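You operate a simulated robot arm through the tools that you are given. There is no shell and no other tool. Be economical: measure what you need, move in short steps, check, and stop when the job is done.

The job below is to be done with a simulated robot arm. You get a single attempt, and the scene is never put back.

Task
Check the heater block at 50 C with the yellow probe.
Fine: stand the probe in the block's hole, wait for the READY lamp, turn the block off and put the probe back in the steel tube.

Only the result counts: the job must be done as asked and must still hold three seconds after the hand-in. Knocking over, shifting, dropping, spilling or breaking anything else fails it.

Robot
A 6-joint arm with a two-finger parallel gripper, fixed in place. Base frame: the origin is at the foot of the arm, x ahead of it, y to its left, z up; the work surface is at about z = 6. Lengths are in mm, angles in degrees, forces in N, time in s.
With the tool pointing down near the work surface it reaches from about 140 to 580 mm from the base axis. Its first joint turns from -66.0 to 66.0 degrees. Payload 2.1 kg.
Tool frame: the origin (TCP) lies between the finger pads and is the grasp point; the fingertips stand 30 mm ahead of it; z points along the fingers, y is the line along which they close. Largest opening 94 mm; finger width 28, thickness 10; the body of the gripper, 50 by 96 mm, starts 55 mm behind the TCP.
Orientation is that of the tool frame in the base frame, as a unit quaternion [x, y, z, w]. With the fingers straight down and closing along the base's y, the tool's x points along the base's -x, its y along +y and its z along -z.

Tools
- The arm moves only by the tool jog_arm. Its argument "moves" is a list of rows, each a list of 3 entries, a list of its own where there are three numbers: the shift along the tool's x, y, z in units of 300 mm (1.0 is 300 mm), then the turn, a rotation vector about the tool's x, y, z in units of 90 degrees (1.0 is 90 degrees), then the gripper command, from -1 (shut) to 1 (fully open), values between in proportion. In form: [[[dx, dy, dz], [ax, ay, az], claw], ...]. A call has 1 to 8 rows; each row is the pose to reach, as a shift and turn from the pose commanded when the call began, along the tool's axes at that moment. A call with a number of a shift or a turn outside -1 to 1 is refused whole. A row lasts 0.2 s, in which the tool goes at most 50 mm and 8.6 degrees; a call with a longer step from one row to the next is refused whole, and so is a gripper value outside its range. Where a pose cannot be reached the arm comes as near as it can. A force on the tool above 40 N (or 10 N above the force at the start of the call, whichever is more), or a blocked arm, ends the call early, and 0.2 s more pass. Each finger travels about 72 mm/s and halts on what it meets, pressing with about 22 N; the grip force reading is that of the motor and also rises with nothing between the fingers. The clock runs only during rows and for 0.2 s after the last one: add rows that repeat a pose to give the fingers time. It gives the time, the measured TCP pose, the force on the tool (base axes), the opening and the grip force at its end, in the units of the frame above (readings bear some noise).
- Cameras (640 x 400 px; columns grow to the right, rows downward): "scene" is fixed at [46, -360, 498.7]; the picture's right is [0.86, -0.51, 0.00], its down [-0.22, -0.37, -0.90] and it looks along [0.46, 0.78, -0.43] (base axes); focal length 268 px, centre (320, 200). "wrist" rides on the gripper at [76, 14, -102] in the tool frame; the picture's right is [-0.18, 0.98, 0.00], its down [-0.75, -0.14, -0.64] and it looks along [-0.63, -0.12, 0.77] (tool axes); focal length 243 px, centre (320, 200). There is no depth. A picture from a camera that has moved, and an enlarged one, comes with that camera's place and axes in the base frame and with its lens.
- get_image(camera): a new picture of that camera. No time passes.
- enlarge(camera, box): a new picture of the part [left, top, right, bottom] of that camera's present view, enlarged. No time passes.
- finish_job(): hands the job in; it is judged then, once.

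Work in short steps. Places have to be worked out from the pictures, the camera data and where the tool is seen: move nearer, look again, correct. Check each grasp and each placing, and mend what went wrong. You have 120 turns and 68 pictures in all, those below and enlarged ones among them. Open the gripper and draw the arm clear of the work before you hand the job in, unless the task says otherwise; then end with one line.

The tools are called after ">>>" as name(argument=value, ...) on one line, values as JSON. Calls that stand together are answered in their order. jog_arm: Moves the arm, as the interface text tells. Its arguments: {"type":"object","properties":{"moves":{"type":"array"}},"required":["moves"]} The other tools are called the same way: get_image (camera) takes a picture; enlarge (camera, box) takes an enlarged picture of a part of a camera's view; finish_job () hands the job in.

At the start:

```text
t: 0.0
ee_pos: [267.6, -118.4, 349.9]
tool_rot: [0.0, 1.0, 0.0, 0.0]
force: [-0.5, 0.6, 0.1]
gripper_width: 94.1
gripper_force: 0.1
```

scene: 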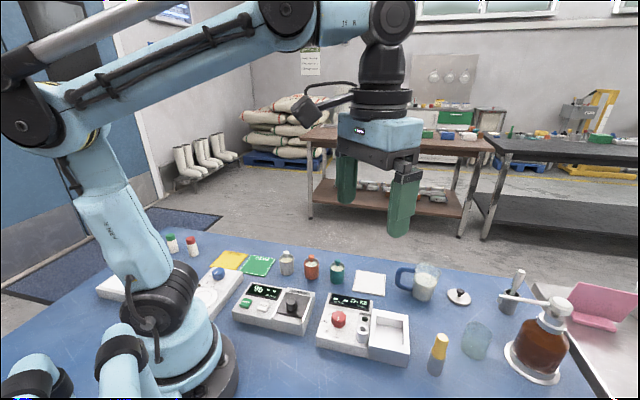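
wrist: 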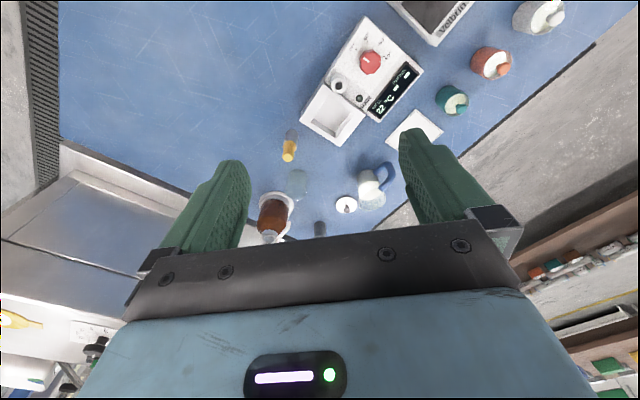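

The yellow probe seems to stand in a steel tube near the front right. I'll enlarge the devices and the probe.

>>> enlarge(camera="scene", box=[300, 270, 460, 380])

>>> enlarge(camera="scene", box=[180, 240, 340, 350])

>>> enlarge(camera="wrist", box=[260, 0, 460, 180])

```text
3.64 times, centred on (380, 325) of scene
camera zoom: at [46.0, -360.0, 498.7], right [0.86, -0.51, 0.0], down [-0.22, -0.37, -0.9], along [0.46, 0.78, -0.43], focal length 975 px, centre (102, -254)
```

zoom: 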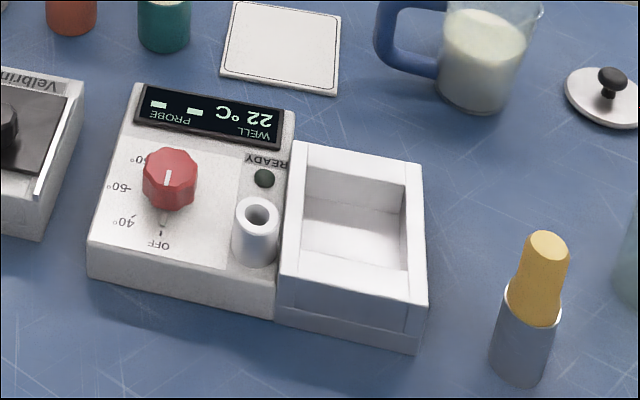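

```text
3.64 times, centred on (260, 295) of scene
camera zoom: at [46.0, -360.0, 498.7], right [0.86, -0.51, 0.0], down [-0.22, -0.37, -0.9], along [0.46, 0.78, -0.43], focal length 975 px, centre (538, -146)
```

zoom: 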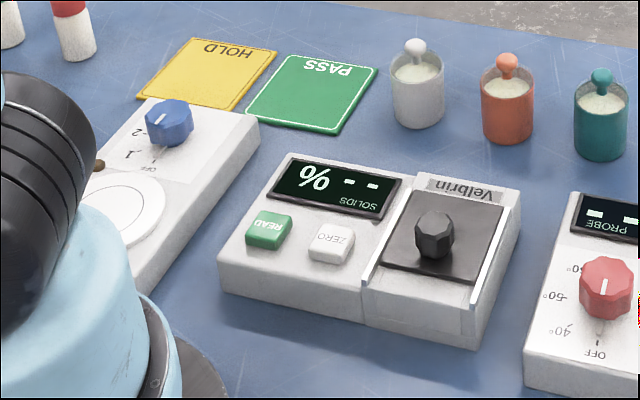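

```text
2.22 times, centred on (360, 90) of wrist
camera zoom: at [192.1, -103.7, 452.8], right [0.18, 0.98, 0.0], down [0.75, -0.14, 0.64], along [0.63, -0.12, -0.77], focal length 539 px, centre (231, 444)
```

zoom: 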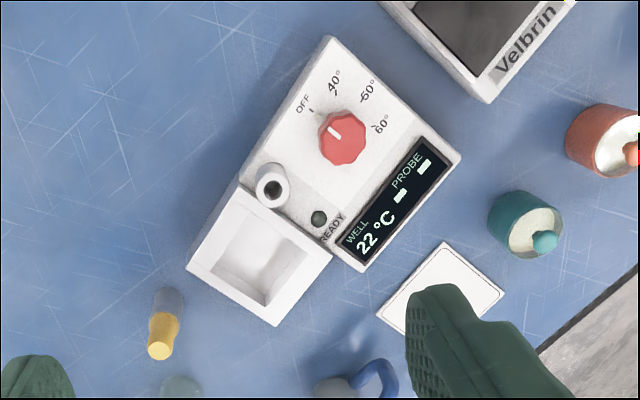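

The knob looks set to OFF, at about (276, -47) with its top near z 50. I put the hole post at (296, -95) with its top near z 60, and the probe handle top at (387, -195, 92). I'll go above the heater for a closer look.

>>> jog_arm(moves=[[[0.03, 0.06, 0.15], [0, 0, 0], 1], [[0.06, 0.12, 0.3], [0, 0, 0], 1], [[0.09, 0.17, 0.42], [0, 0, 0], 1], [[0.1, 0.2, 0.52], [0, 0, 0], 1], [[0.1, 0.2, 0.55], [0, 0, 0], 1], [[0.1, 0.2, 0.55], [0, 0, 0], 1]])

>>> get_image(camera="wrist")

```text
t: 1.4
ee_pos: [238.8, -59.8, 184.8]
tool_rot: [0.0, 1.0, 0.0, 0.0]
force: [-0.1, 0.2, 0.1]
gripper_width: 93.7
gripper_force: 0.0
```

```text
62 pictures are left
camera wrist: at [163.7, -44.8, 288.4], right [0.18, 0.98, 0.0], down [0.75, -0.14, 0.64], along [0.63, -0.12, -0.77], focal length 243 px, centre (320, 200)
```

wrist: 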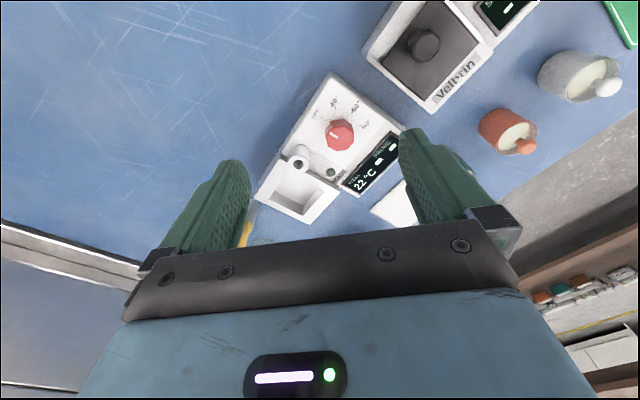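

The view of the heater is clear from here, so I'll enlarge it to measure the parts.

>>> enlarge(camera="wrist", box=[250, 70, 410, 220])

```text
2.67 times, centred on (330, 145) of wrist
camera zoom: at [163.7, -44.8, 288.4], right [0.18, 0.98, 0.0], down [0.75, -0.14, 0.64], along [0.63, -0.12, -0.77], focal length 647 px, centre (293, 347)
```

zoom: 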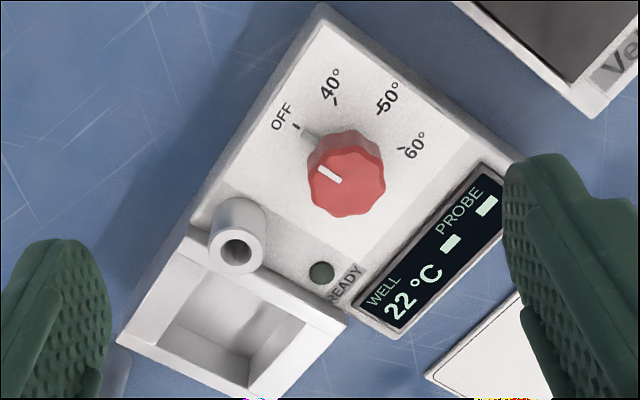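

Fitting the ticks on the panel puts the knob axis at about (275.5, -45.5). The ticks are 45° apart, so OFF to 50 is +90° about tool z. I'll move over the knob, pre-rotate -45° and partly close.

>>> jog_arm(moves=[[[-0.03, 0.01, 0.03], [0, 0, -0.083], 0.6], [[-0.06, 0.02, 0.06], [0, 0, -0.167], 0.2], [[-0.09, 0.03, 0.1], [0, 0, -0.25], 0], [[-0.126, 0.043, 0.14], [0, 0, -0.333], 0], [[-0.126, 0.043, 0.18], [0, 0, -0.417], 0], [[-0.126, 0.043, 0.2], [0, 0, -0.5], 0], [[-0.126, 0.043, 0.2], [0, 0, -0.5], 0]])

>>> get_image(camera="wrist")

>>> enlarge(camera="scene", box=[280, 200, 440, 370])

```text
t: 3.0
ee_pos: [275.6, -46.1, 124.9]
tool_rot: [-0.384, 0.923, 0.0, 0.0]
force: [0.2, 0.0, 1.1]
gripper_width: 47.0
gripper_force: 0.0
```

```text
60 pictures are left
camera wrist: at [212.0, -88.9, 228.5], right [-0.57, 0.82, 0.0], down [0.63, 0.43, 0.64], along [0.53, 0.36, -0.77], focal length 243 px, centre (320, 200)
```

wrist: 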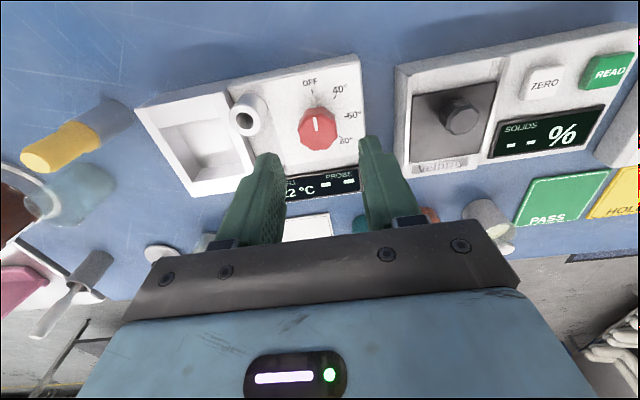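

```text
2.35 times, centred on (360, 285) of scene
camera zoom: at [46.0, -360.0, 498.7], right [0.86, -0.51, 0.0], down [-0.22, -0.37, -0.9], along [0.46, 0.78, -0.43], focal length 631 px, centre (226, 0)
```

zoom: 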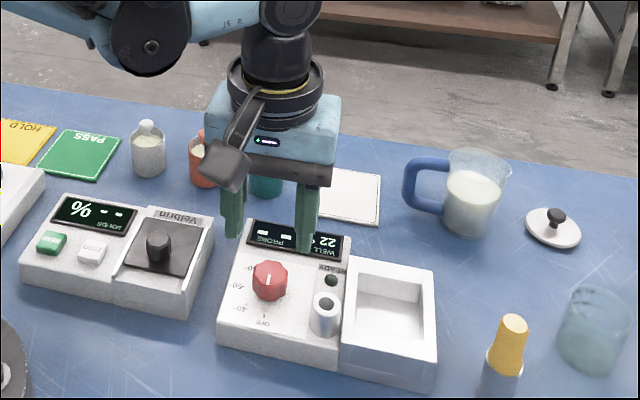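

The knob is centred between the fingers. I'll lower in two steps and watch the force.

>>> jog_arm(moves=[[[0, 0, 0.05], [0, 0, 0], -0.06], [[0, 0, 0.1], [0, 0, 0], -0.06], [[0, 0, 0.13], [0, 0, 0], -0.06], [[0, 0, 0.15], [0, 0, 0], -0.06], [[0, 0, 0.15], [0, 0, 0], -0.06]])

>>> get_image(camera="wrist")

>>> enlarge(camera="scene", box=[280, 220, 440, 370])

```text
t: 4.2
ee_pos: [276.3, -45.2, 79.1]
tool_rot: [-0.383, 0.924, 0.0, 0.001]
force: [-0.5, -0.2, -0.7]
gripper_width: 44.4
gripper_force: 0.1
```

```text
58 pictures are left
camera wrist: at [212.5, -88.7, 182.9], right [-0.56, 0.83, 0.0], down [0.63, 0.43, 0.64], along [0.53, 0.36, -0.77], focal length 243 px, centre (320, 200)
```

wrist: 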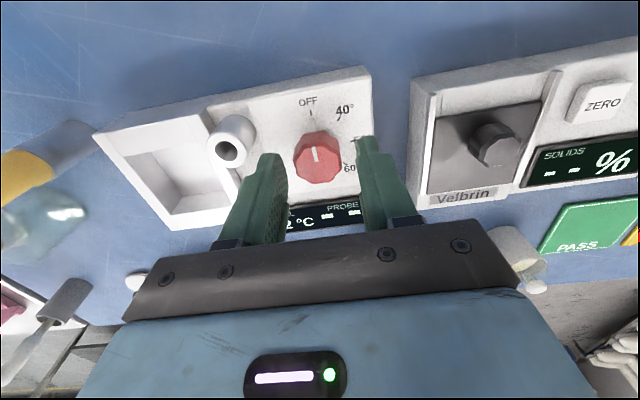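

```text
2.67 times, centred on (360, 295) of scene
camera zoom: at [46.0, -360.0, 498.7], right [0.86, -0.51, 0.0], down [-0.22, -0.37, -0.9], along [0.46, 0.78, -0.43], focal length 715 px, centre (213, -53)
```

zoom: 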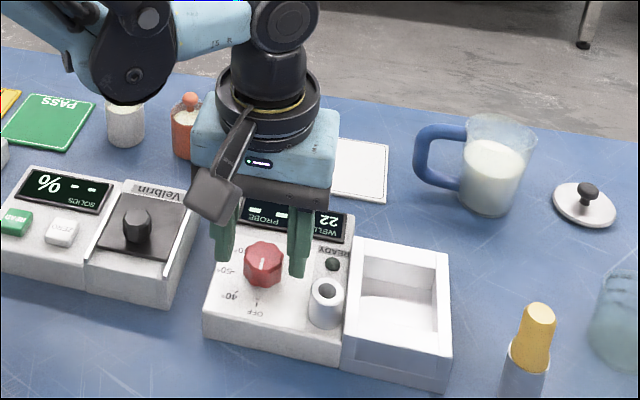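

The fingers straddle the knob, but its top seems to be near z 52, so the tips need to go about 10 mm lower. The box top is near z 32. I'll lower slowly.

>>> jog_arm(moves=[[[0.006, 0, 0.012], [0, 0, 0], -0.06], [[0.006, 0, 0.024], [0, 0, 0], -0.06], [[0.006, 0, 0.034], [0, 0, 0], -0.06], [[0.006, 0, 0.034], [0, 0, 0], -0.06]])

>>> enlarge(camera="scene", box=[310, 270, 390, 340])

>>> enlarge(camera="wrist", box=[220, 90, 400, 260])

```text
t: 5.2
ee_pos: [274.5, -47.8, 68.6]
tool_rot: [-0.383, 0.924, 0.0, 0.0]
force: [0.1, -0.4, 0.1]
gripper_width: 44.2
gripper_force: 0.0
```

```text
5.71 times, centred on (350, 305) of scene
camera zoom: at [46.0, -360.0, 498.7], right [0.86, -0.51, 0.0], down [-0.22, -0.37, -0.9], along [0.46, 0.78, -0.43], focal length 1533 px, centre (149, -400)
```

zoom: 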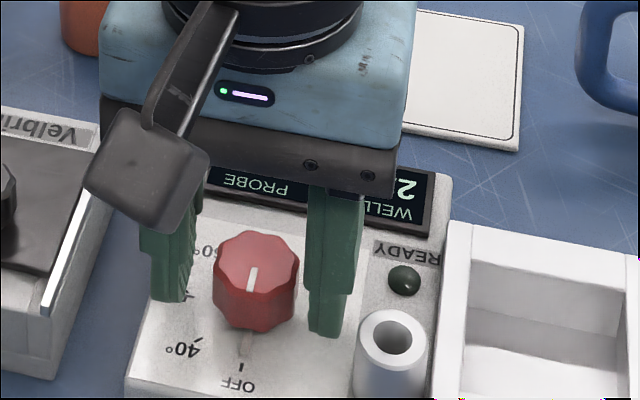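

```text
2.35 times, centred on (310, 175) of wrist
camera zoom: at [211.2, -90.4, 172.6], right [-0.56, 0.83, 0.0], down [0.63, 0.43, 0.64], along [0.53, 0.36, -0.77], focal length 571 px, centre (344, 259)
```

zoom: 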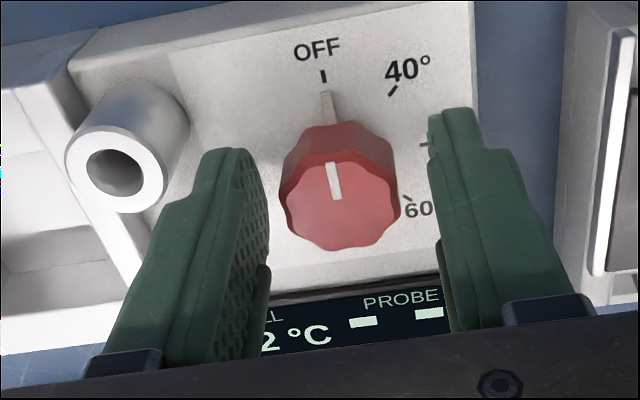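

The fingers are down around the knob, so I'll close on it.

>>> jog_arm(moves=[[[0, 0, 0], [0, 0, 0], -0.5], [[0, 0, 0], [0, 0, 0], -0.5], [[0, 0, 0], [0, 0, 0], -0.5]])

>>> enlarge(camera="wrist", box=[220, 90, 400, 260])

```text
t: 6.0
ee_pos: [275.5, -48.0, 69.6]
tool_rot: [-0.382, 0.924, -0.003, 0.001]
force: [17.4, -16.7, -10.6]
gripper_width: 29.4
gripper_force: 45.8
```

```text
2.35 times, centred on (310, 175) of wrist
camera zoom: at [211.8, -91.0, 172.6], right [-0.56, 0.83, 0.0], down [0.63, 0.43, 0.64], along [0.53, 0.36, -0.77], focal length 571 px, centre (344, 259)
```

zoom: 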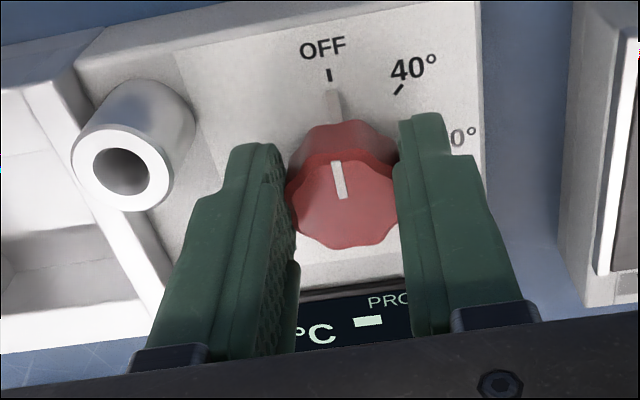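

The grip is firm, but about 24 N of side force shows I'm off-centre along tool y. I'll shift slightly to relieve it.

>>> jog_arm(moves=[[[0, -0.004, 0], [0, 0, 0], -0.5], [[0, -0.006, 0], [0, 0, 0], -0.5], [[0, -0.006, 0], [0, 0, 0], -0.5]])

```text
t: 6.8
ee_pos: [274.9, -48.1, 69.8]
tool_rot: [-0.382, 0.924, 0.001, 0.0]
force: [10.4, -1.0, -1.8]
gripper_width: 29.5
gripper_force: 45.3
```

The side force has dropped. Next I'll turn the knob +45° and check.

>>> jog_arm(moves=[[[0, -0.003, 0], [0, 0, 0.09], -0.5], [[0, -0.003, 0], [0, 0, 0.18], -0.5], [[0, -0.003, 0], [0, 0, 0.27], -0.5], [[0, -0.003, 0], [0, 0, 0.36], -0.5], [[0, -0.003, 0], [0, 0, 0.45], -0.5], [[0, -0.003, 0], [0, 0, 0.5], -0.5]])

>>> get_image(camera="wrist")

```text
t: 8.0
ee_pos: [274.2, -46.4, 68.8]
tool_rot: [-0.068, 0.998, 0.005, -0.001]
force: [-3.0, 3.3, 2.2]
gripper_width: 29.7
gripper_force: 45.0
stopped in row 5: the force on the tool passed its limit (the readings are from after the stop); the commanded pose is now the measured one
```

```text
53 pictures are left
camera wrist: at [198.3, -43.1, 172.9], right [0.05, 1.0, 0.01], down [0.77, -0.04, 0.64], along [0.64, -0.02, -0.77], focal length 243 px, centre (320, 200)
```

wrist: 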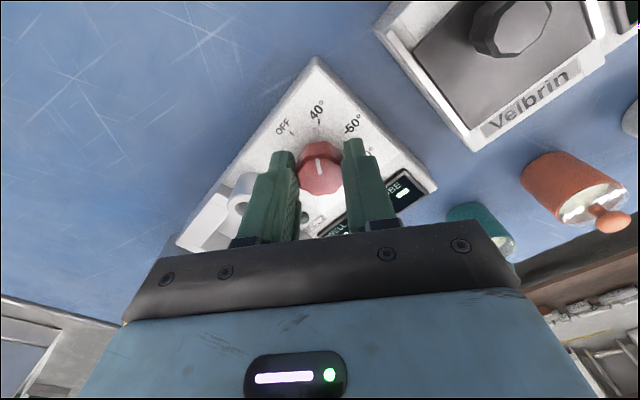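

The knob has turned about 37° and a side-force spike stopped the call. I think its axis lies about 2-3 mm further in +x, so I'll open slightly, re-centre and re-grip.

>>> jog_arm(moves=[[[0, 0, 0], [0, 0, 0], -0.15], [[0, 0, 0], [0, 0, 0], -0.15], [[-0.008, 0, 0], [0, 0, 0], -0.15], [[-0.008, 0, 0], [0, 0, 0], -0.15]])

>>> enlarge(camera="wrist", box=[230, 80, 410, 250])

```text
t: 9.0
ee_pos: [277.2, -46.2, 69.3]
tool_rot: [-0.069, 0.998, 0.005, -0.001]
force: [-0.1, -0.1, 0.2]
gripper_width: 40.0
gripper_force: 0.1
```

```text
2.35 times, centred on (320, 165) of wrist
camera zoom: at [201.0, -43.0, 172.8], right [0.05, 1.0, 0.01], down [0.77, -0.04, 0.64], along [0.64, -0.02, -0.77], focal length 571 px, centre (320, 282)
```

zoom: 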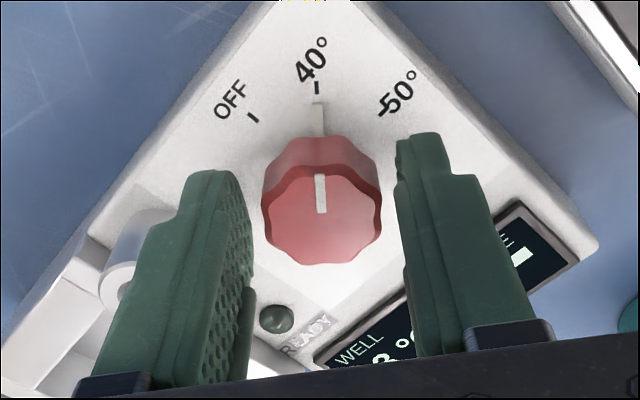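

The knob sits exactly on the 40 detent. I'll align the tool, nudge +x, re-grip and relieve any side force.

>>> jog_arm(moves=[[[-0.005, 0.003, 0], [0, 0, 0.043], -0.15], [[-0.005, 0.003, 0], [0, 0, 0.087], -0.15], [[-0.005, 0.003, 0], [0, 0, 0.087], -0.5], [[-0.005, 0.003, 0], [0, 0, 0.087], -0.5], [[-0.005, 0.003, 0], [0, 0, 0.087], -0.5]])

```text
t: 10.2
ee_pos: [278.6, -46.8, 69.7]
tool_rot: [0.001, 1.0, 0.005, -0.002]
force: [1.1, -3.6, -4.4]
gripper_width: 29.7
gripper_force: 45.5
```

I'm well centred now. I'll turn another +45°.

>>> jog_arm(moves=[[[0, 0, 0], [0, 0, 0.08], -0.5], [[0, 0, 0], [0, 0, 0.16], -0.5], [[0, 0, 0], [0, 0, 0.24], -0.5], [[0, 0, 0], [0, 0, 0.32], -0.5], [[0, 0, 0], [0, 0, 0.4], -0.5], [[0, 0, 0], [0, 0, 0.46], -0.5], [[0, 0, 0], [0, 0, 0.5], -0.5], [[0, 0, 0], [0, 0, 0.5], -0.5]])

```text
t: 12.0
ee_pos: [278.8, -46.7, 68.3]
tool_rot: [0.383, 0.924, 0.003, -0.002]
force: [3.3, -12.2, -12.2]
gripper_width: 29.7
gripper_force: 44.8
```

The turn completed, so I'll open and check the dial.

>>> jog_arm(moves=[[[0, 0, 0], [0, 0, 0], -0.1], [[0, 0, 0], [0, 0, 0], -0.1], [[0, 0, -0.04], [0, 0, 0], -0.1], [[0, 0, -0.16], [0, 0, 0], -0.1], [[0, 0, -0.28], [0, 0, 0], 0], [[0, 0, -0.28], [0, 0, 0], 0]])

>>> enlarge(camera="wrist", box=[220, 60, 440, 240])

>>> enlarge(camera="scene", box=[300, 270, 460, 380])

```text
t: 13.4
ee_pos: [277.5, -46.9, 152.0]
tool_rot: [0.382, 0.924, 0.004, -0.004]
force: [0.2, 0.4, 0.9]
gripper_width: 47.0
gripper_force: 0.0
```

```text
2.22 times, centred on (330, 150) of wrist
camera zoom: at [236.0, 17.2, 257.7], right [0.83, 0.56, 0.0], down [0.44, -0.64, 0.63], along [0.36, -0.52, -0.77], focal length 539 px, centre (298, 311)
```

zoom: 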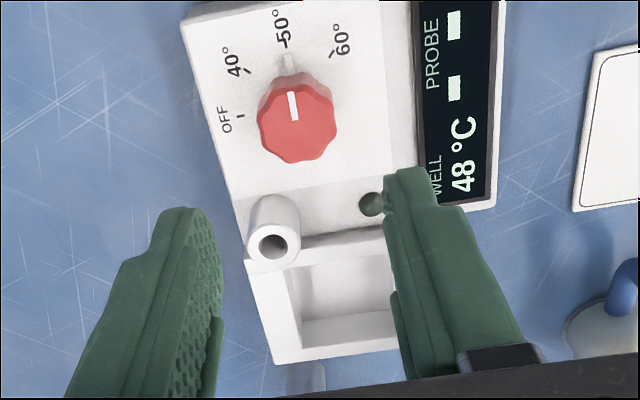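

```text
3.64 times, centred on (380, 325) of scene
camera zoom: at [46.0, -360.0, 498.7], right [0.86, -0.51, 0.0], down [-0.22, -0.37, -0.9], along [0.46, 0.78, -0.43], focal length 975 px, centre (102, -254)
```

zoom: 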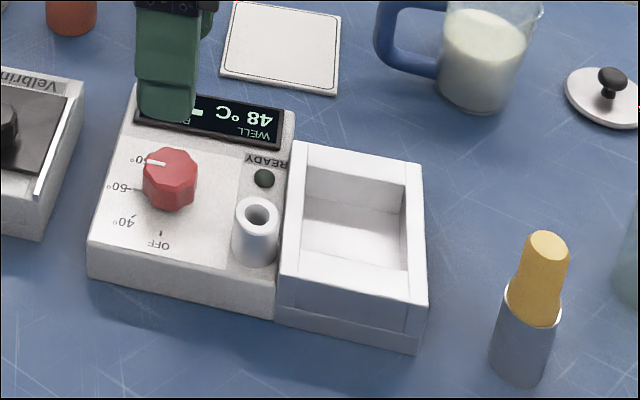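

The dial reads 50 with the well at 48 and rising, and the block hasn't shifted. Now I'll go to the probe, straightening the small tool tilt on the way.

>>> jog_arm(moves=[[[-0.05, -0.02, -0.08], [0.0028, -0.0066, 0], 0.3], [[-0.17, -0.06, -0.127], [0.0028, -0.0066, 0], 0.3], [[-0.3, -0.1, -0.127], [0.0028, -0.0066, 0], 0.3], [[-0.43, -0.14, -0.127], [0.0028, -0.0066, 0], 0.3], [[-0.524, -0.173, -0.127], [0.0028, -0.0066, 0], 0.3], [[-0.524, -0.173, -0.127], [0.0028, -0.0066, 0], 0.3]])

>>> jog_arm(moves=[[[0, 0, 0], [0, 0, -0.083], 0.3], [[0, 0, 0], [0, 0, -0.166], 0.3], [[0, 0, 0], [0, 0, -0.25], 0.3], [[0, 0, 0], [0, 0, -0.333], 0.3], [[0, 0, 0], [0, 0, -0.417], 0.3], [[0, 0, 0], [0, 0, -0.5], 0.3], [[0, 0, 0], [0, 0, -0.5], 0.3]])

>>> get_image(camera="wrist")

```text
t: 14.8
ee_pos: [354.8, -194.4, 188.0]
tool_rot: [0.384, 0.924, 0.0, 0.0]
force: [-0.3, -0.2, 0.2]
gripper_width: 61.2
gripper_force: 0.0
```

```text
t: 16.4
ee_pos: [352.8, -194.3, 189.2]
tool_rot: [0.0, 1.0, 0.0, 0.0]
force: [0.8, -0.1, -0.2]
gripper_width: 61.2
gripper_force: 0.0
```

```text
49 pictures are left
camera wrist: at [277.9, -179.4, 292.4], right [0.18, 0.98, 0.0], down [0.75, -0.14, 0.64], along [0.63, -0.12, -0.77], focal length 243 px, centre (320, 200)
```

wrist: 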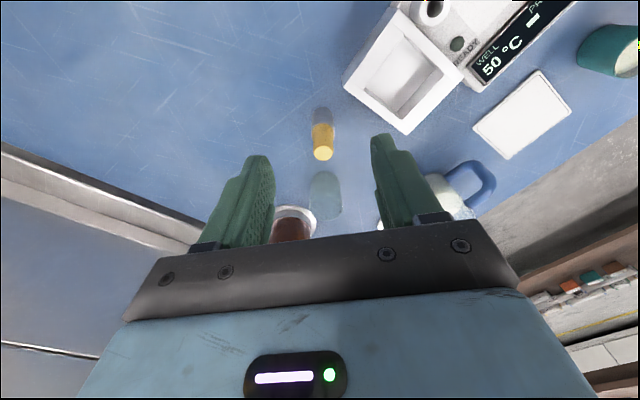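

The probe top works out at about (389, -197, 90). I'll move over it with the tips just above the handle and check.

>>> jog_arm(moves=[[[-0.06, -0.004, 0.05], [0, 0, 0], 0.1], [[-0.119, -0.008, 0.12], [0, 0, 0], 0.1], [[-0.119, -0.008, 0.18], [0, 0, 0], 0.1], [[-0.119, -0.008, 0.18], [0, 0, 0], 0.1]])

>>> enlarge(camera="wrist", box=[220, 80, 420, 250])

>>> enlarge(camera="scene", box=[390, 270, 490, 390])

```text
t: 17.4
ee_pos: [389.3, -196.8, 135.3]
tool_rot: [0.0, 1.0, 0.0, -0.001]
force: [-0.2, -0.3, -0.7]
gripper_width: 51.7
gripper_force: 0.0
```

```text
2.35 times, centred on (320, 165) of wrist
camera zoom: at [314.3, -182.6, 237.3], right [0.18, 0.98, 0.0], down [0.75, -0.14, 0.64], along [0.63, -0.12, -0.77], focal length 571 px, centre (320, 282)
```

zoom: 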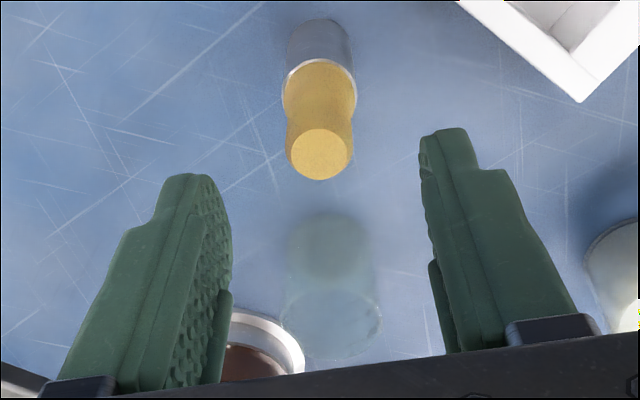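

```text
3.33 times, centred on (440, 330) of scene
camera zoom: at [46.0, -360.0, 498.7], right [0.86, -0.51, 0.0], down [-0.22, -0.37, -0.9], along [0.46, 0.78, -0.43], focal length 894 px, centre (-80, -233)
```

zoom: 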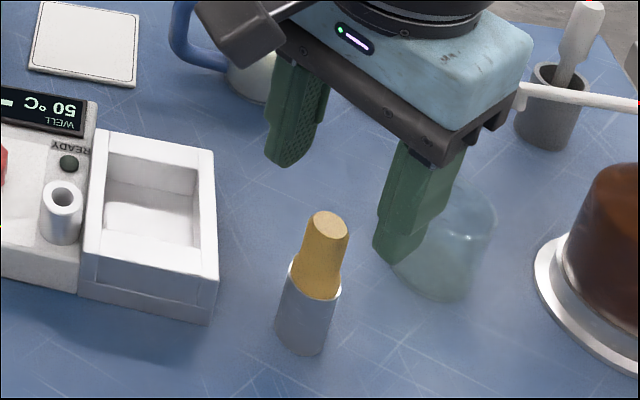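

The handle is centred between the fingers. Its upper 20 mm looks straight, about 18 mm wide, so I'll lower to TCP z ≈ 98 and close there.

>>> jog_arm(moves=[[[0, 0, 0.05], [0, 0, 0], 0], [[0, 0, 0.1], [0, 0, 0], -0.1], [[0, 0, 0.124], [0, 0, 0], -0.1], [[0, 0, 0.124], [0, 0, 0], -0.1]])

>>> enlarge(camera="wrist", box=[220, 80, 420, 250])

>>> enlarge(camera="scene", box=[390, 270, 490, 390])

```text
t: 18.4
ee_pos: [388.6, -196.8, 97.0]
tool_rot: [0.0, 1.0, -0.001, 0.0]
force: [-0.3, -0.1, -0.5]
gripper_width: 42.4
gripper_force: 0.1
```

```text
2.35 times, centred on (320, 165) of wrist
camera zoom: at [313.4, -182.3, 200.7], right [0.18, 0.98, 0.0], down [0.75, -0.14, 0.64], along [0.63, -0.12, -0.77], focal length 571 px, centre (320, 282)
```

zoom: 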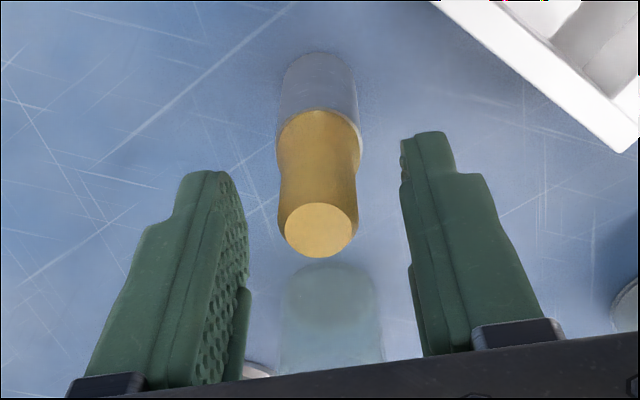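

```text
3.33 times, centred on (440, 330) of scene
camera zoom: at [46.0, -360.0, 498.7], right [0.86, -0.51, 0.0], down [-0.22, -0.37, -0.9], along [0.46, 0.78, -0.43], focal length 894 px, centre (-80, -233)
```

zoom: 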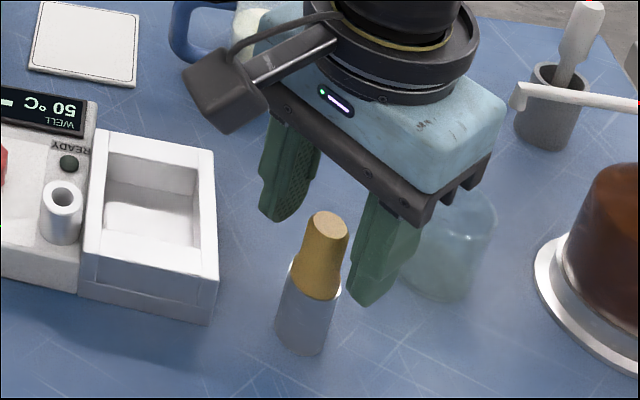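

Two views put the handle top at (388.5, -196.6, 89), so I'm centred on it. Closing.

>>> jog_arm(moves=[[[0, 0, 0], [0, 0, 0], -0.4], [[0, 0, 0], [0, 0, 0], -0.9], [[0, 0, 0], [0, 0, 0], -0.9], [[0, 0, 0], [0, 0, 0], -0.9]])

>>> enlarge(camera="wrist", box=[220, 80, 420, 250])

```text
t: 19.4
ee_pos: [388.4, -197.8, 97.1]
tool_rot: [0.0, 1.0, 0.0, 0.001]
force: [-0.2, 0.6, 0.2]
gripper_width: 18.6
gripper_force: 22.2
```

```text
2.35 times, centred on (320, 165) of wrist
camera zoom: at [313.4, -182.3, 200.9], right [0.18, 0.98, 0.0], down [0.75, -0.14, 0.64], along [0.63, -0.12, -0.77], focal length 571 px, centre (320, 282)
```

zoom: 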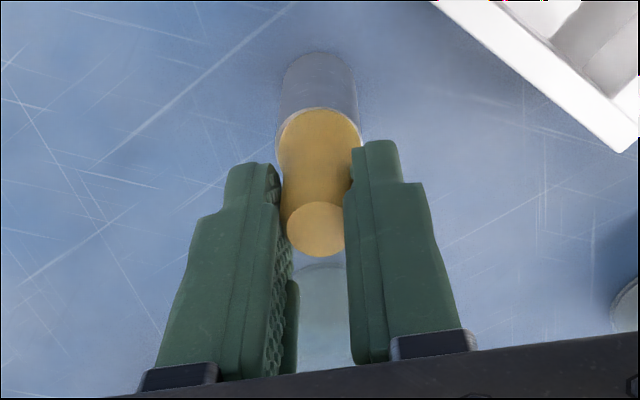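

Gripped at 18.6 mm with almost no side force. I'll lift straight up.

>>> jog_arm(moves=[[[0, 0, -0.05], [0, 0, 0], -0.9], [[0, 0, -0.12], [0, 0, 0], -0.9], [[0, 0, -0.22], [0, 0, 0], -0.9], [[0, 0, -0.32], [0, 0, 0], -0.9], [[0, 0, -0.35], [0, 0, 0], -0.9], [[0, 0, -0.35], [0, 0, 0], -0.9]])

>>> enlarge(camera="scene", box=[370, 200, 530, 390])

>>> enlarge(camera="wrist", box=[220, 40, 420, 250])

```text
t: 20.8
ee_pos: [387.9, -197.3, 203.4]
tool_rot: [-0.001, 1.0, 0.0, -0.001]
force: [-0.2, 0.6, -0.3]
gripper_width: 18.5
gripper_force: 22.1
```

```text
2.11 times, centred on (450, 295) of scene
camera zoom: at [46.0, -360.0, 498.7], right [0.86, -0.51, 0.0], down [-0.22, -0.37, -0.9], along [0.46, 0.78, -0.43], focal length 565 px, centre (46, 0)
```

zoom: 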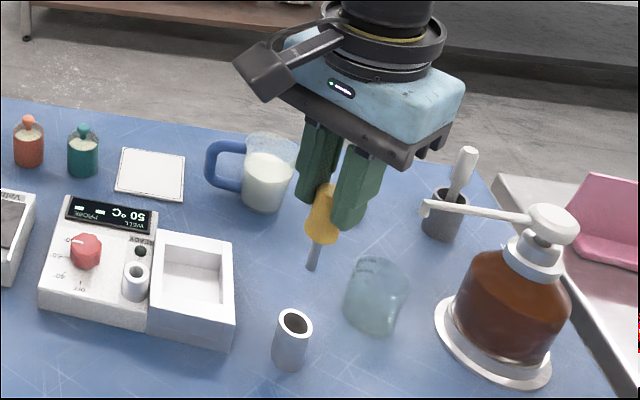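

```text
1.90 times, centred on (320, 145) of wrist
camera zoom: at [313.3, -181.9, 306.4], right [0.18, 0.98, 0.0], down [0.75, -0.14, 0.64], along [0.63, -0.12, -0.77], focal length 462 px, centre (320, 305)
```

zoom: 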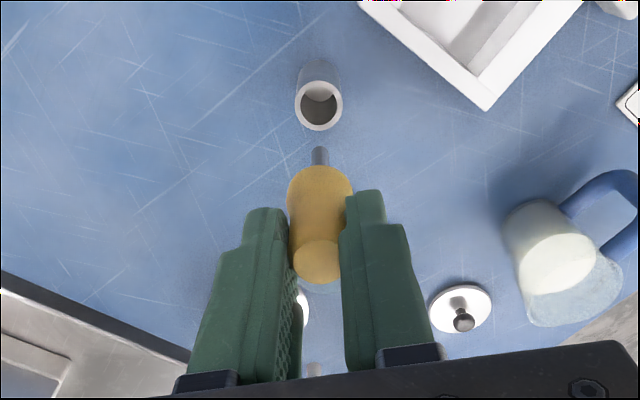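

The probe came out cleanly with a shank about 28 mm long, and the tube is still upright. I'll carry it over the hole with the tip about 30 mm above and look.

>>> jog_arm(moves=[[[0.04, 0.045, 0], [0, 0, 0], -0.9], [[0.12, 0.135, 0], [0, 0, 0], -0.9], [[0.2, 0.225, 0], [0, 0, 0], -0.9], [[0.27, 0.305, 0.03], [0, 0, 0], -0.9], [[0.303, 0.342, 0.07], [0, 0, 0], -0.9], [[0.303, 0.342, 0.11], [0, 0, 0], -0.9], [[0.303, 0.342, 0.11], [0, 0, 0], -0.9]])

>>> enlarge(camera="scene", box=[310, 220, 430, 340])

>>> enlarge(camera="wrist", box=[240, 60, 400, 220])

```text
t: 22.4
ee_pos: [297.5, -92.9, 170.2]
tool_rot: [0.0, 1.0, 0.001, 0.0]
force: [0.3, 0.8, -0.7]
gripper_width: 18.5
gripper_force: 21.7
```

```text
3.33 times, centred on (370, 280) of scene
camera zoom: at [46.0, -360.0, 498.7], right [0.86, -0.51, 0.0], down [-0.22, -0.37, -0.9], along [0.46, 0.78, -0.43], focal length 894 px, centre (153, -67)
```

zoom: 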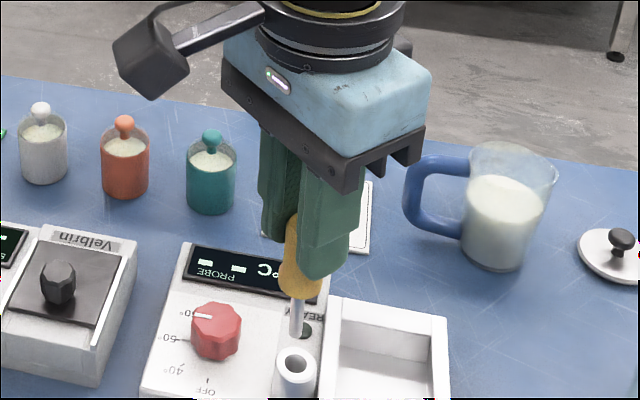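

```text
2.50 times, centred on (320, 140) of wrist
camera zoom: at [222.4, -78.5, 273.3], right [0.18, 0.98, 0.0], down [0.75, -0.14, 0.64], along [0.63, -0.12, -0.77], focal length 606 px, centre (320, 350)
```

zoom: 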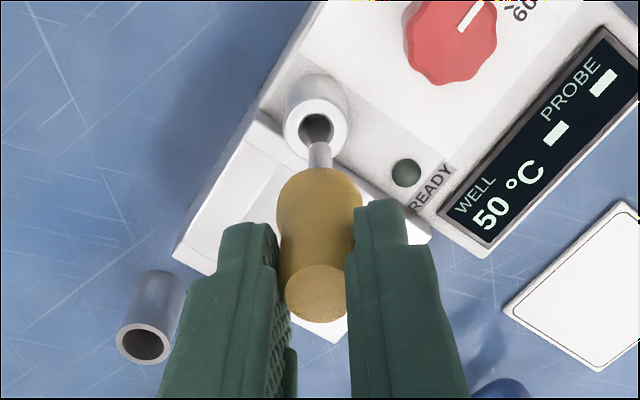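

Tip is at z ≈ 76, so about 94 mm below the TCP. Both views put the hole about (-0.7, -1.8) from the tip axis. I'll correct and lower 11 mm.

>>> jog_arm(moves=[[[0.0023, -0.006, 0.01], [0, 0, 0], -0.9], [[0.0023, -0.006, 0.025], [0, 0, 0], -0.9], [[0.0023, -0.006, 0.037], [0, 0, 0], -0.9], [[0.0023, -0.006, 0.037], [0, 0, 0], -0.9]])

>>> enlarge(camera="scene", box=[340, 280, 390, 340])

>>> enlarge(camera="wrist", box=[280, 80, 360, 150])

```text
t: 23.4
ee_pos: [297.1, -95.5, 159.1]
tool_rot: [0.001, 1.0, 0.0, 0.0]
force: [-0.6, 0.2, -0.4]
gripper_width: 18.8
gripper_force: 21.8
```

```text
6.67 times, centred on (365, 310) of scene
camera zoom: at [46.0, -360.0, 498.7], right [0.86, -0.51, 0.0], down [-0.22, -0.37, -0.9], along [0.46, 0.78, -0.43], focal length 1788 px, centre (20, -533)
```

zoom: 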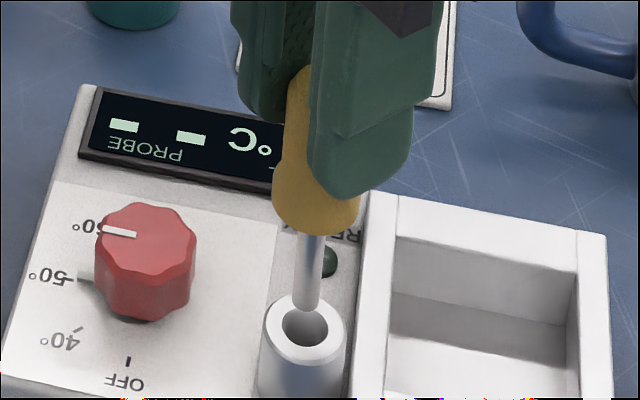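

```text
5.71 times, centred on (320, 115) of wrist
camera zoom: at [222.3, -80.7, 261.9], right [0.18, 0.98, 0.0], down [0.75, -0.14, 0.64], along [0.63, -0.12, -0.77], focal length 1386 px, centre (320, 686)
```

zoom: 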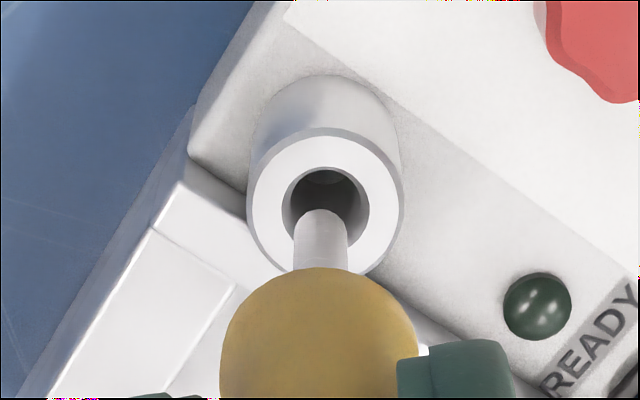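

Tip and hole line up within about 1 mm in both views. I'll lower about 15 mm and watch the forces.

>>> jog_arm(moves=[[[0, 0, 0.015], [0, 0, 0], -0.9], [[0, 0, 0.03], [0, 0, 0], -0.9], [[0, 0, 0.05], [0, 0, 0], -0.9], [[0, 0, 0.05], [0, 0, 0], -0.9]])

>>> enlarge(camera="scene", box=[340, 280, 390, 340])

>>> enlarge(camera="wrist", box=[280, 80, 360, 150])

```text
t: 24.4
ee_pos: [299.2, -95.8, 143.1]
tool_rot: [0.0, 1.0, 0.0, 0.001]
force: [-0.4, 0.8, -1.0]
gripper_width: 18.9
gripper_force: 22.0
```

```text
6.67 times, centred on (365, 310) of scene
camera zoom: at [46.0, -360.0, 498.7], right [0.86, -0.51, 0.0], down [-0.22, -0.37, -0.9], along [0.46, 0.78, -0.43], focal length 1788 px, centre (20, -533)
```

zoom: 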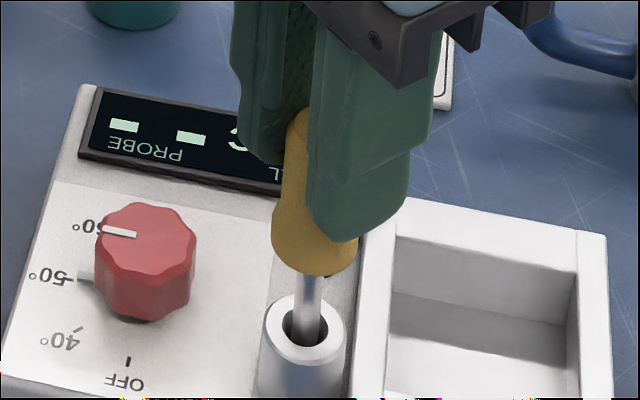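

```text
5.71 times, centred on (320, 115) of wrist
camera zoom: at [222.6, -81.3, 247.1], right [0.18, 0.98, 0.0], down [0.75, -0.14, 0.64], along [0.63, -0.12, -0.77], focal length 1386 px, centre (320, 686)
```

zoom: 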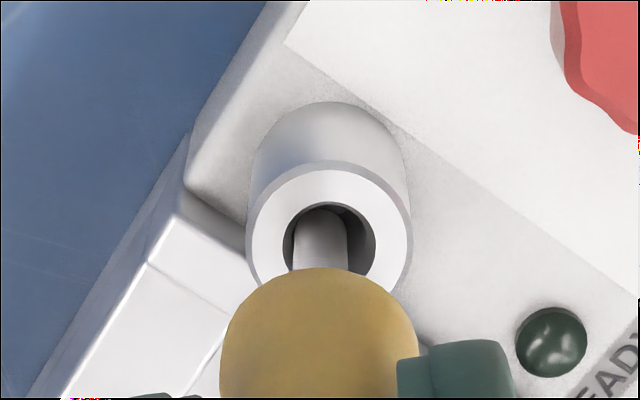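

The tip is in the hole with clearance. I'll shift +0.7 mm in y and continue down.

>>> jog_arm(moves=[[[0, 0.0025, 0.015], [0, 0, 0], -0.9], [[0, 0.0025, 0.03], [0, 0, 0], -0.9], [[0, 0.0025, 0.042], [0, 0, 0], -0.9], [[0, 0.0025, 0.042], [0, 0, 0], -0.9]])

>>> enlarge(camera="scene", box=[340, 280, 390, 340])

```text
t: 25.4
ee_pos: [297.7, -95.3, 131.7]
tool_rot: [0.001, 1.0, 0.0, -0.001]
force: [-0.2, 1.2, 0.8]
gripper_width: 18.4
gripper_force: 22.0
```

```text
6.67 times, centred on (365, 310) of scene
camera zoom: at [46.0, -360.0, 498.7], right [0.86, -0.51, 0.0], down [-0.22, -0.37, -0.9], along [0.46, 0.78, -0.43], focal length 1788 px, centre (20, -533)
```

zoom: 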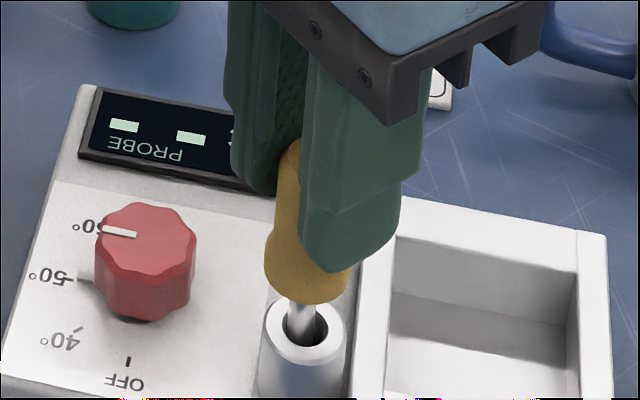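

Still free and inside. I'll continue down until it seats.

>>> jog_arm(moves=[[[0, -0.0015, 0.008], [0, 0, 0], -0.9], [[0, -0.0015, 0.016], [0, 0, 0], -0.9], [[0, -0.0015, 0.024], [0, 0, 0], -0.9], [[0, -0.0015, 0.024], [0, 0, 0], -0.9]])

>>> enlarge(camera="scene", box=[340, 280, 390, 340])

```text
t: 26.4
ee_pos: [297.2, -96.3, 124.8]
tool_rot: [0.0, 1.0, 0.0, 0.0]
force: [0.2, 0.1, 0.1]
gripper_width: 18.4
gripper_force: 21.6
```

```text
6.67 times, centred on (365, 310) of scene
camera zoom: at [46.0, -360.0, 498.7], right [0.86, -0.51, 0.0], down [-0.22, -0.37, -0.9], along [0.46, 0.78, -0.43], focal length 1788 px, centre (20, -533)
```

zoom: 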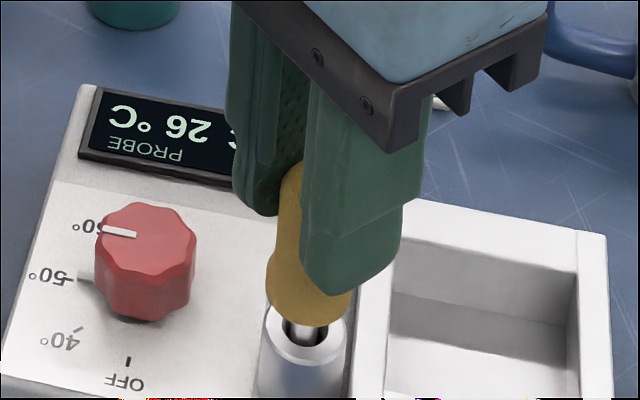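

The probe now reads 26 °C. I'll go on gently until it seats.

>>> jog_arm(moves=[[[0, 0, 0.006], [0, 0, 0], -0.9], [[0, 0, 0.012], [0, 0, 0], -0.9], [[0, 0, 0.018], [0, 0, 0], -0.9], [[0, 0, 0.018], [0, 0, 0], -0.9]])

>>> enlarge(camera="scene", box=[340, 280, 390, 340])

```text
t: 27.4
ee_pos: [296.7, -96.0, 118.8]
tool_rot: [0.0, 1.0, 0.001, 0.001]
force: [2.6, 0.1, 13.7]
gripper_width: 18.4
gripper_force: 21.9
```

```text
6.67 times, centred on (365, 310) of scene
camera zoom: at [46.0, -360.0, 498.7], right [0.86, -0.51, 0.0], down [-0.22, -0.37, -0.9], along [0.46, 0.78, -0.43], focal length 1788 px, centre (20, -533)
```

zoom: 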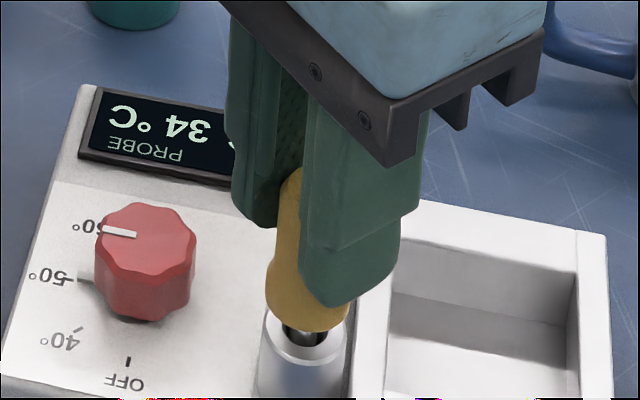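

It has seated with 14 N upward. I'll ease up a hair and release.

>>> jog_arm(moves=[[[0, 0, -0.004], [0, 0, 0], -0.9], [[0, 0, -0.004], [0, 0, 0], -0.6], [[0, 0, -0.004], [0, 0, 0], -0.3], [[0, 0, -0.004], [0, 0, 0], -0.1], [[0, 0, -0.004], [0, 0, 0], -0.1]])

>>> enlarge(camera="scene", box=[330, 260, 410, 350])

>>> enlarge(camera="wrist", box=[240, 60, 400, 220])

```text
t: 28.6
ee_pos: [296.6, -95.7, 121.2]
tool_rot: [-0.001, 1.0, -0.001, 0.0]
force: [0.4, -0.9, -0.2]
gripper_width: 42.4
gripper_force: 0.0
```

```text
4.44 times, centred on (370, 305) of scene
camera zoom: at [46.0, -360.0, 498.7], right [0.86, -0.51, 0.0], down [-0.22, -0.37, -0.9], along [0.46, 0.78, -0.43], focal length 1192 px, centre (98, -267)
```

zoom: 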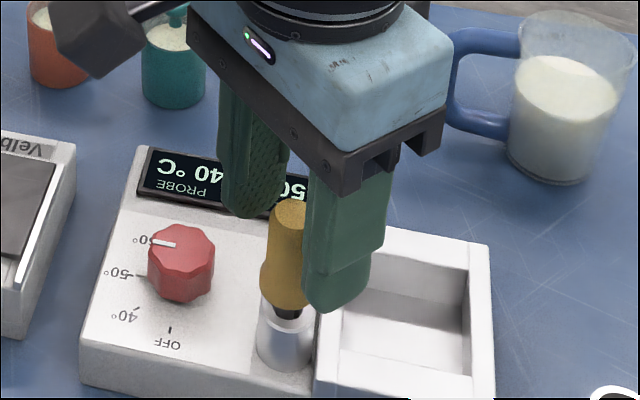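

```text
2.50 times, centred on (320, 140) of wrist
camera zoom: at [222.2, -80.5, 223.8], right [0.18, 0.98, 0.0], down [0.75, -0.14, 0.64], along [0.63, -0.12, -0.77], focal length 606 px, centre (320, 350)
```

zoom: 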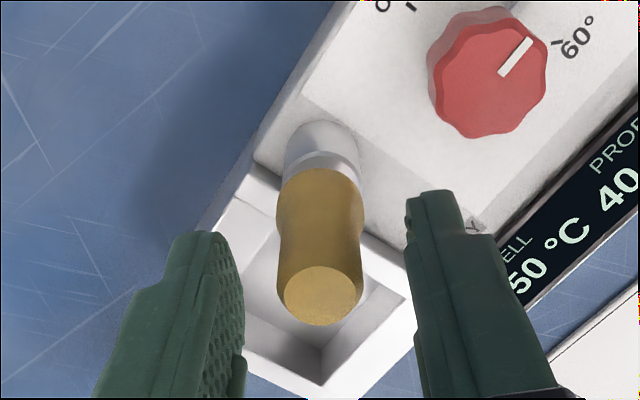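

The probe stands upright and reads 40 °C. I'll raise straight up and wait for the lamp.

>>> jog_arm(moves=[[[0, 0, -0.05], [0, 0, 0], -0.1], [[0, 0, -0.13], [0, 0, 0], -0.1], [[0, 0, -0.22], [0, 0, 0], -0.1], [[0, 0, -0.25], [0, 0, 0], -0.1], [[0, 0, -0.25], [0, 0, 0], -0.1], [[0, 0, -0.25], [0, 0, 0], -0.1], [[0, 0, -0.25], [0, 0, 0], -0.1], [[0, 0, -0.25], [0, 0, 0], -0.1]])

>>> get_image(camera="wrist")

```text
t: 30.4
ee_pos: [297.6, -95.1, 193.9]
tool_rot: [0.0, 1.0, 0.0, 0.0]
force: [-0.1, -0.6, 0.7]
gripper_width: 42.3
gripper_force: 0.1
```

```text
30 pictures are left
camera wrist: at [221.8, -80.2, 297.9], right [0.18, 0.98, 0.0], down [0.75, -0.14, 0.64], along [0.63, -0.12, -0.77], focal length 243 px, centre (320, 200)
```

wrist: 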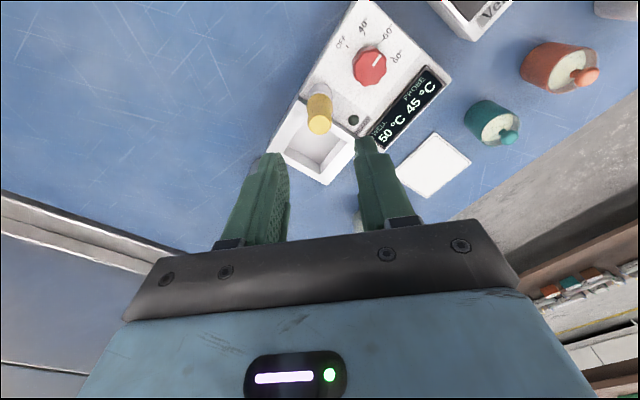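

The probe is at 45 °C and climbing. While it warms I'll position above the knob at (278.3, -46.7), turned +45°.

>>> jog_arm(moves=[[[0.02, 0.05, 0], [0, 0, 0.083], -0.1], [[0.05, 0.12, 0.02], [0, 0, 0.166], -0.1], [[0.064, 0.161, 0.06], [0, 0, 0.25], -0.1], [[0.064, 0.161, 0.1], [0, 0, 0.333], -0.1], [[0.064, 0.161, 0.14], [0, 0, 0.417], -0.1], [[0.064, 0.161, 0.147], [0, 0, 0.5], -0.1], [[0.064, 0.161, 0.147], [0, 0, 0.5], -0.1]])

>>> jog_arm(moves=[[[0, 0, 0], [0, 0, 0], -0.1], [[0, 0, 0], [0, 0, 0], -0.1], [[0, 0, 0], [0, 0, 0], -0.1], [[0, 0, 0], [0, 0, 0], -0.1], [[0, 0, 0], [0, 0, 0], -0.1], [[0, 0, 0], [0, 0, 0], -0.1], [[0, 0, 0], [0, 0, 0], -0.1], [[0, 0, 0], [0, 0, 0], -0.1]])

>>> get_image(camera="wrist")

```text
t: 32.0
ee_pos: [277.2, -47.0, 151.0]
tool_rot: [0.383, 0.924, -0.001, 0.0]
force: [0.5, -0.2, 0.3]
gripper_width: 42.5
gripper_force: 0.1
```

```text
t: 33.8
ee_pos: [277.4, -46.9, 151.0]
tool_rot: [0.382, 0.924, 0.001, 0.0]
force: [-0.4, 0.3, 0.3]
gripper_width: 42.2
gripper_force: 0.1
```

```text
29 pictures are left
camera wrist: at [234.4, 18.2, 253.8], right [0.83, 0.56, 0.0], down [0.43, -0.63, 0.64], along [0.36, -0.53, -0.77], focal length 243 px, centre (320, 200)
```

wrist: 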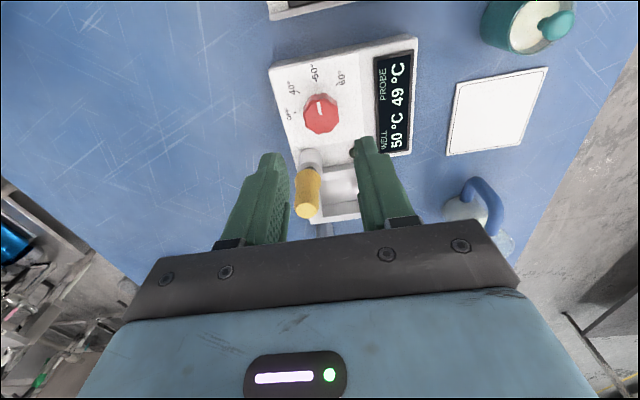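

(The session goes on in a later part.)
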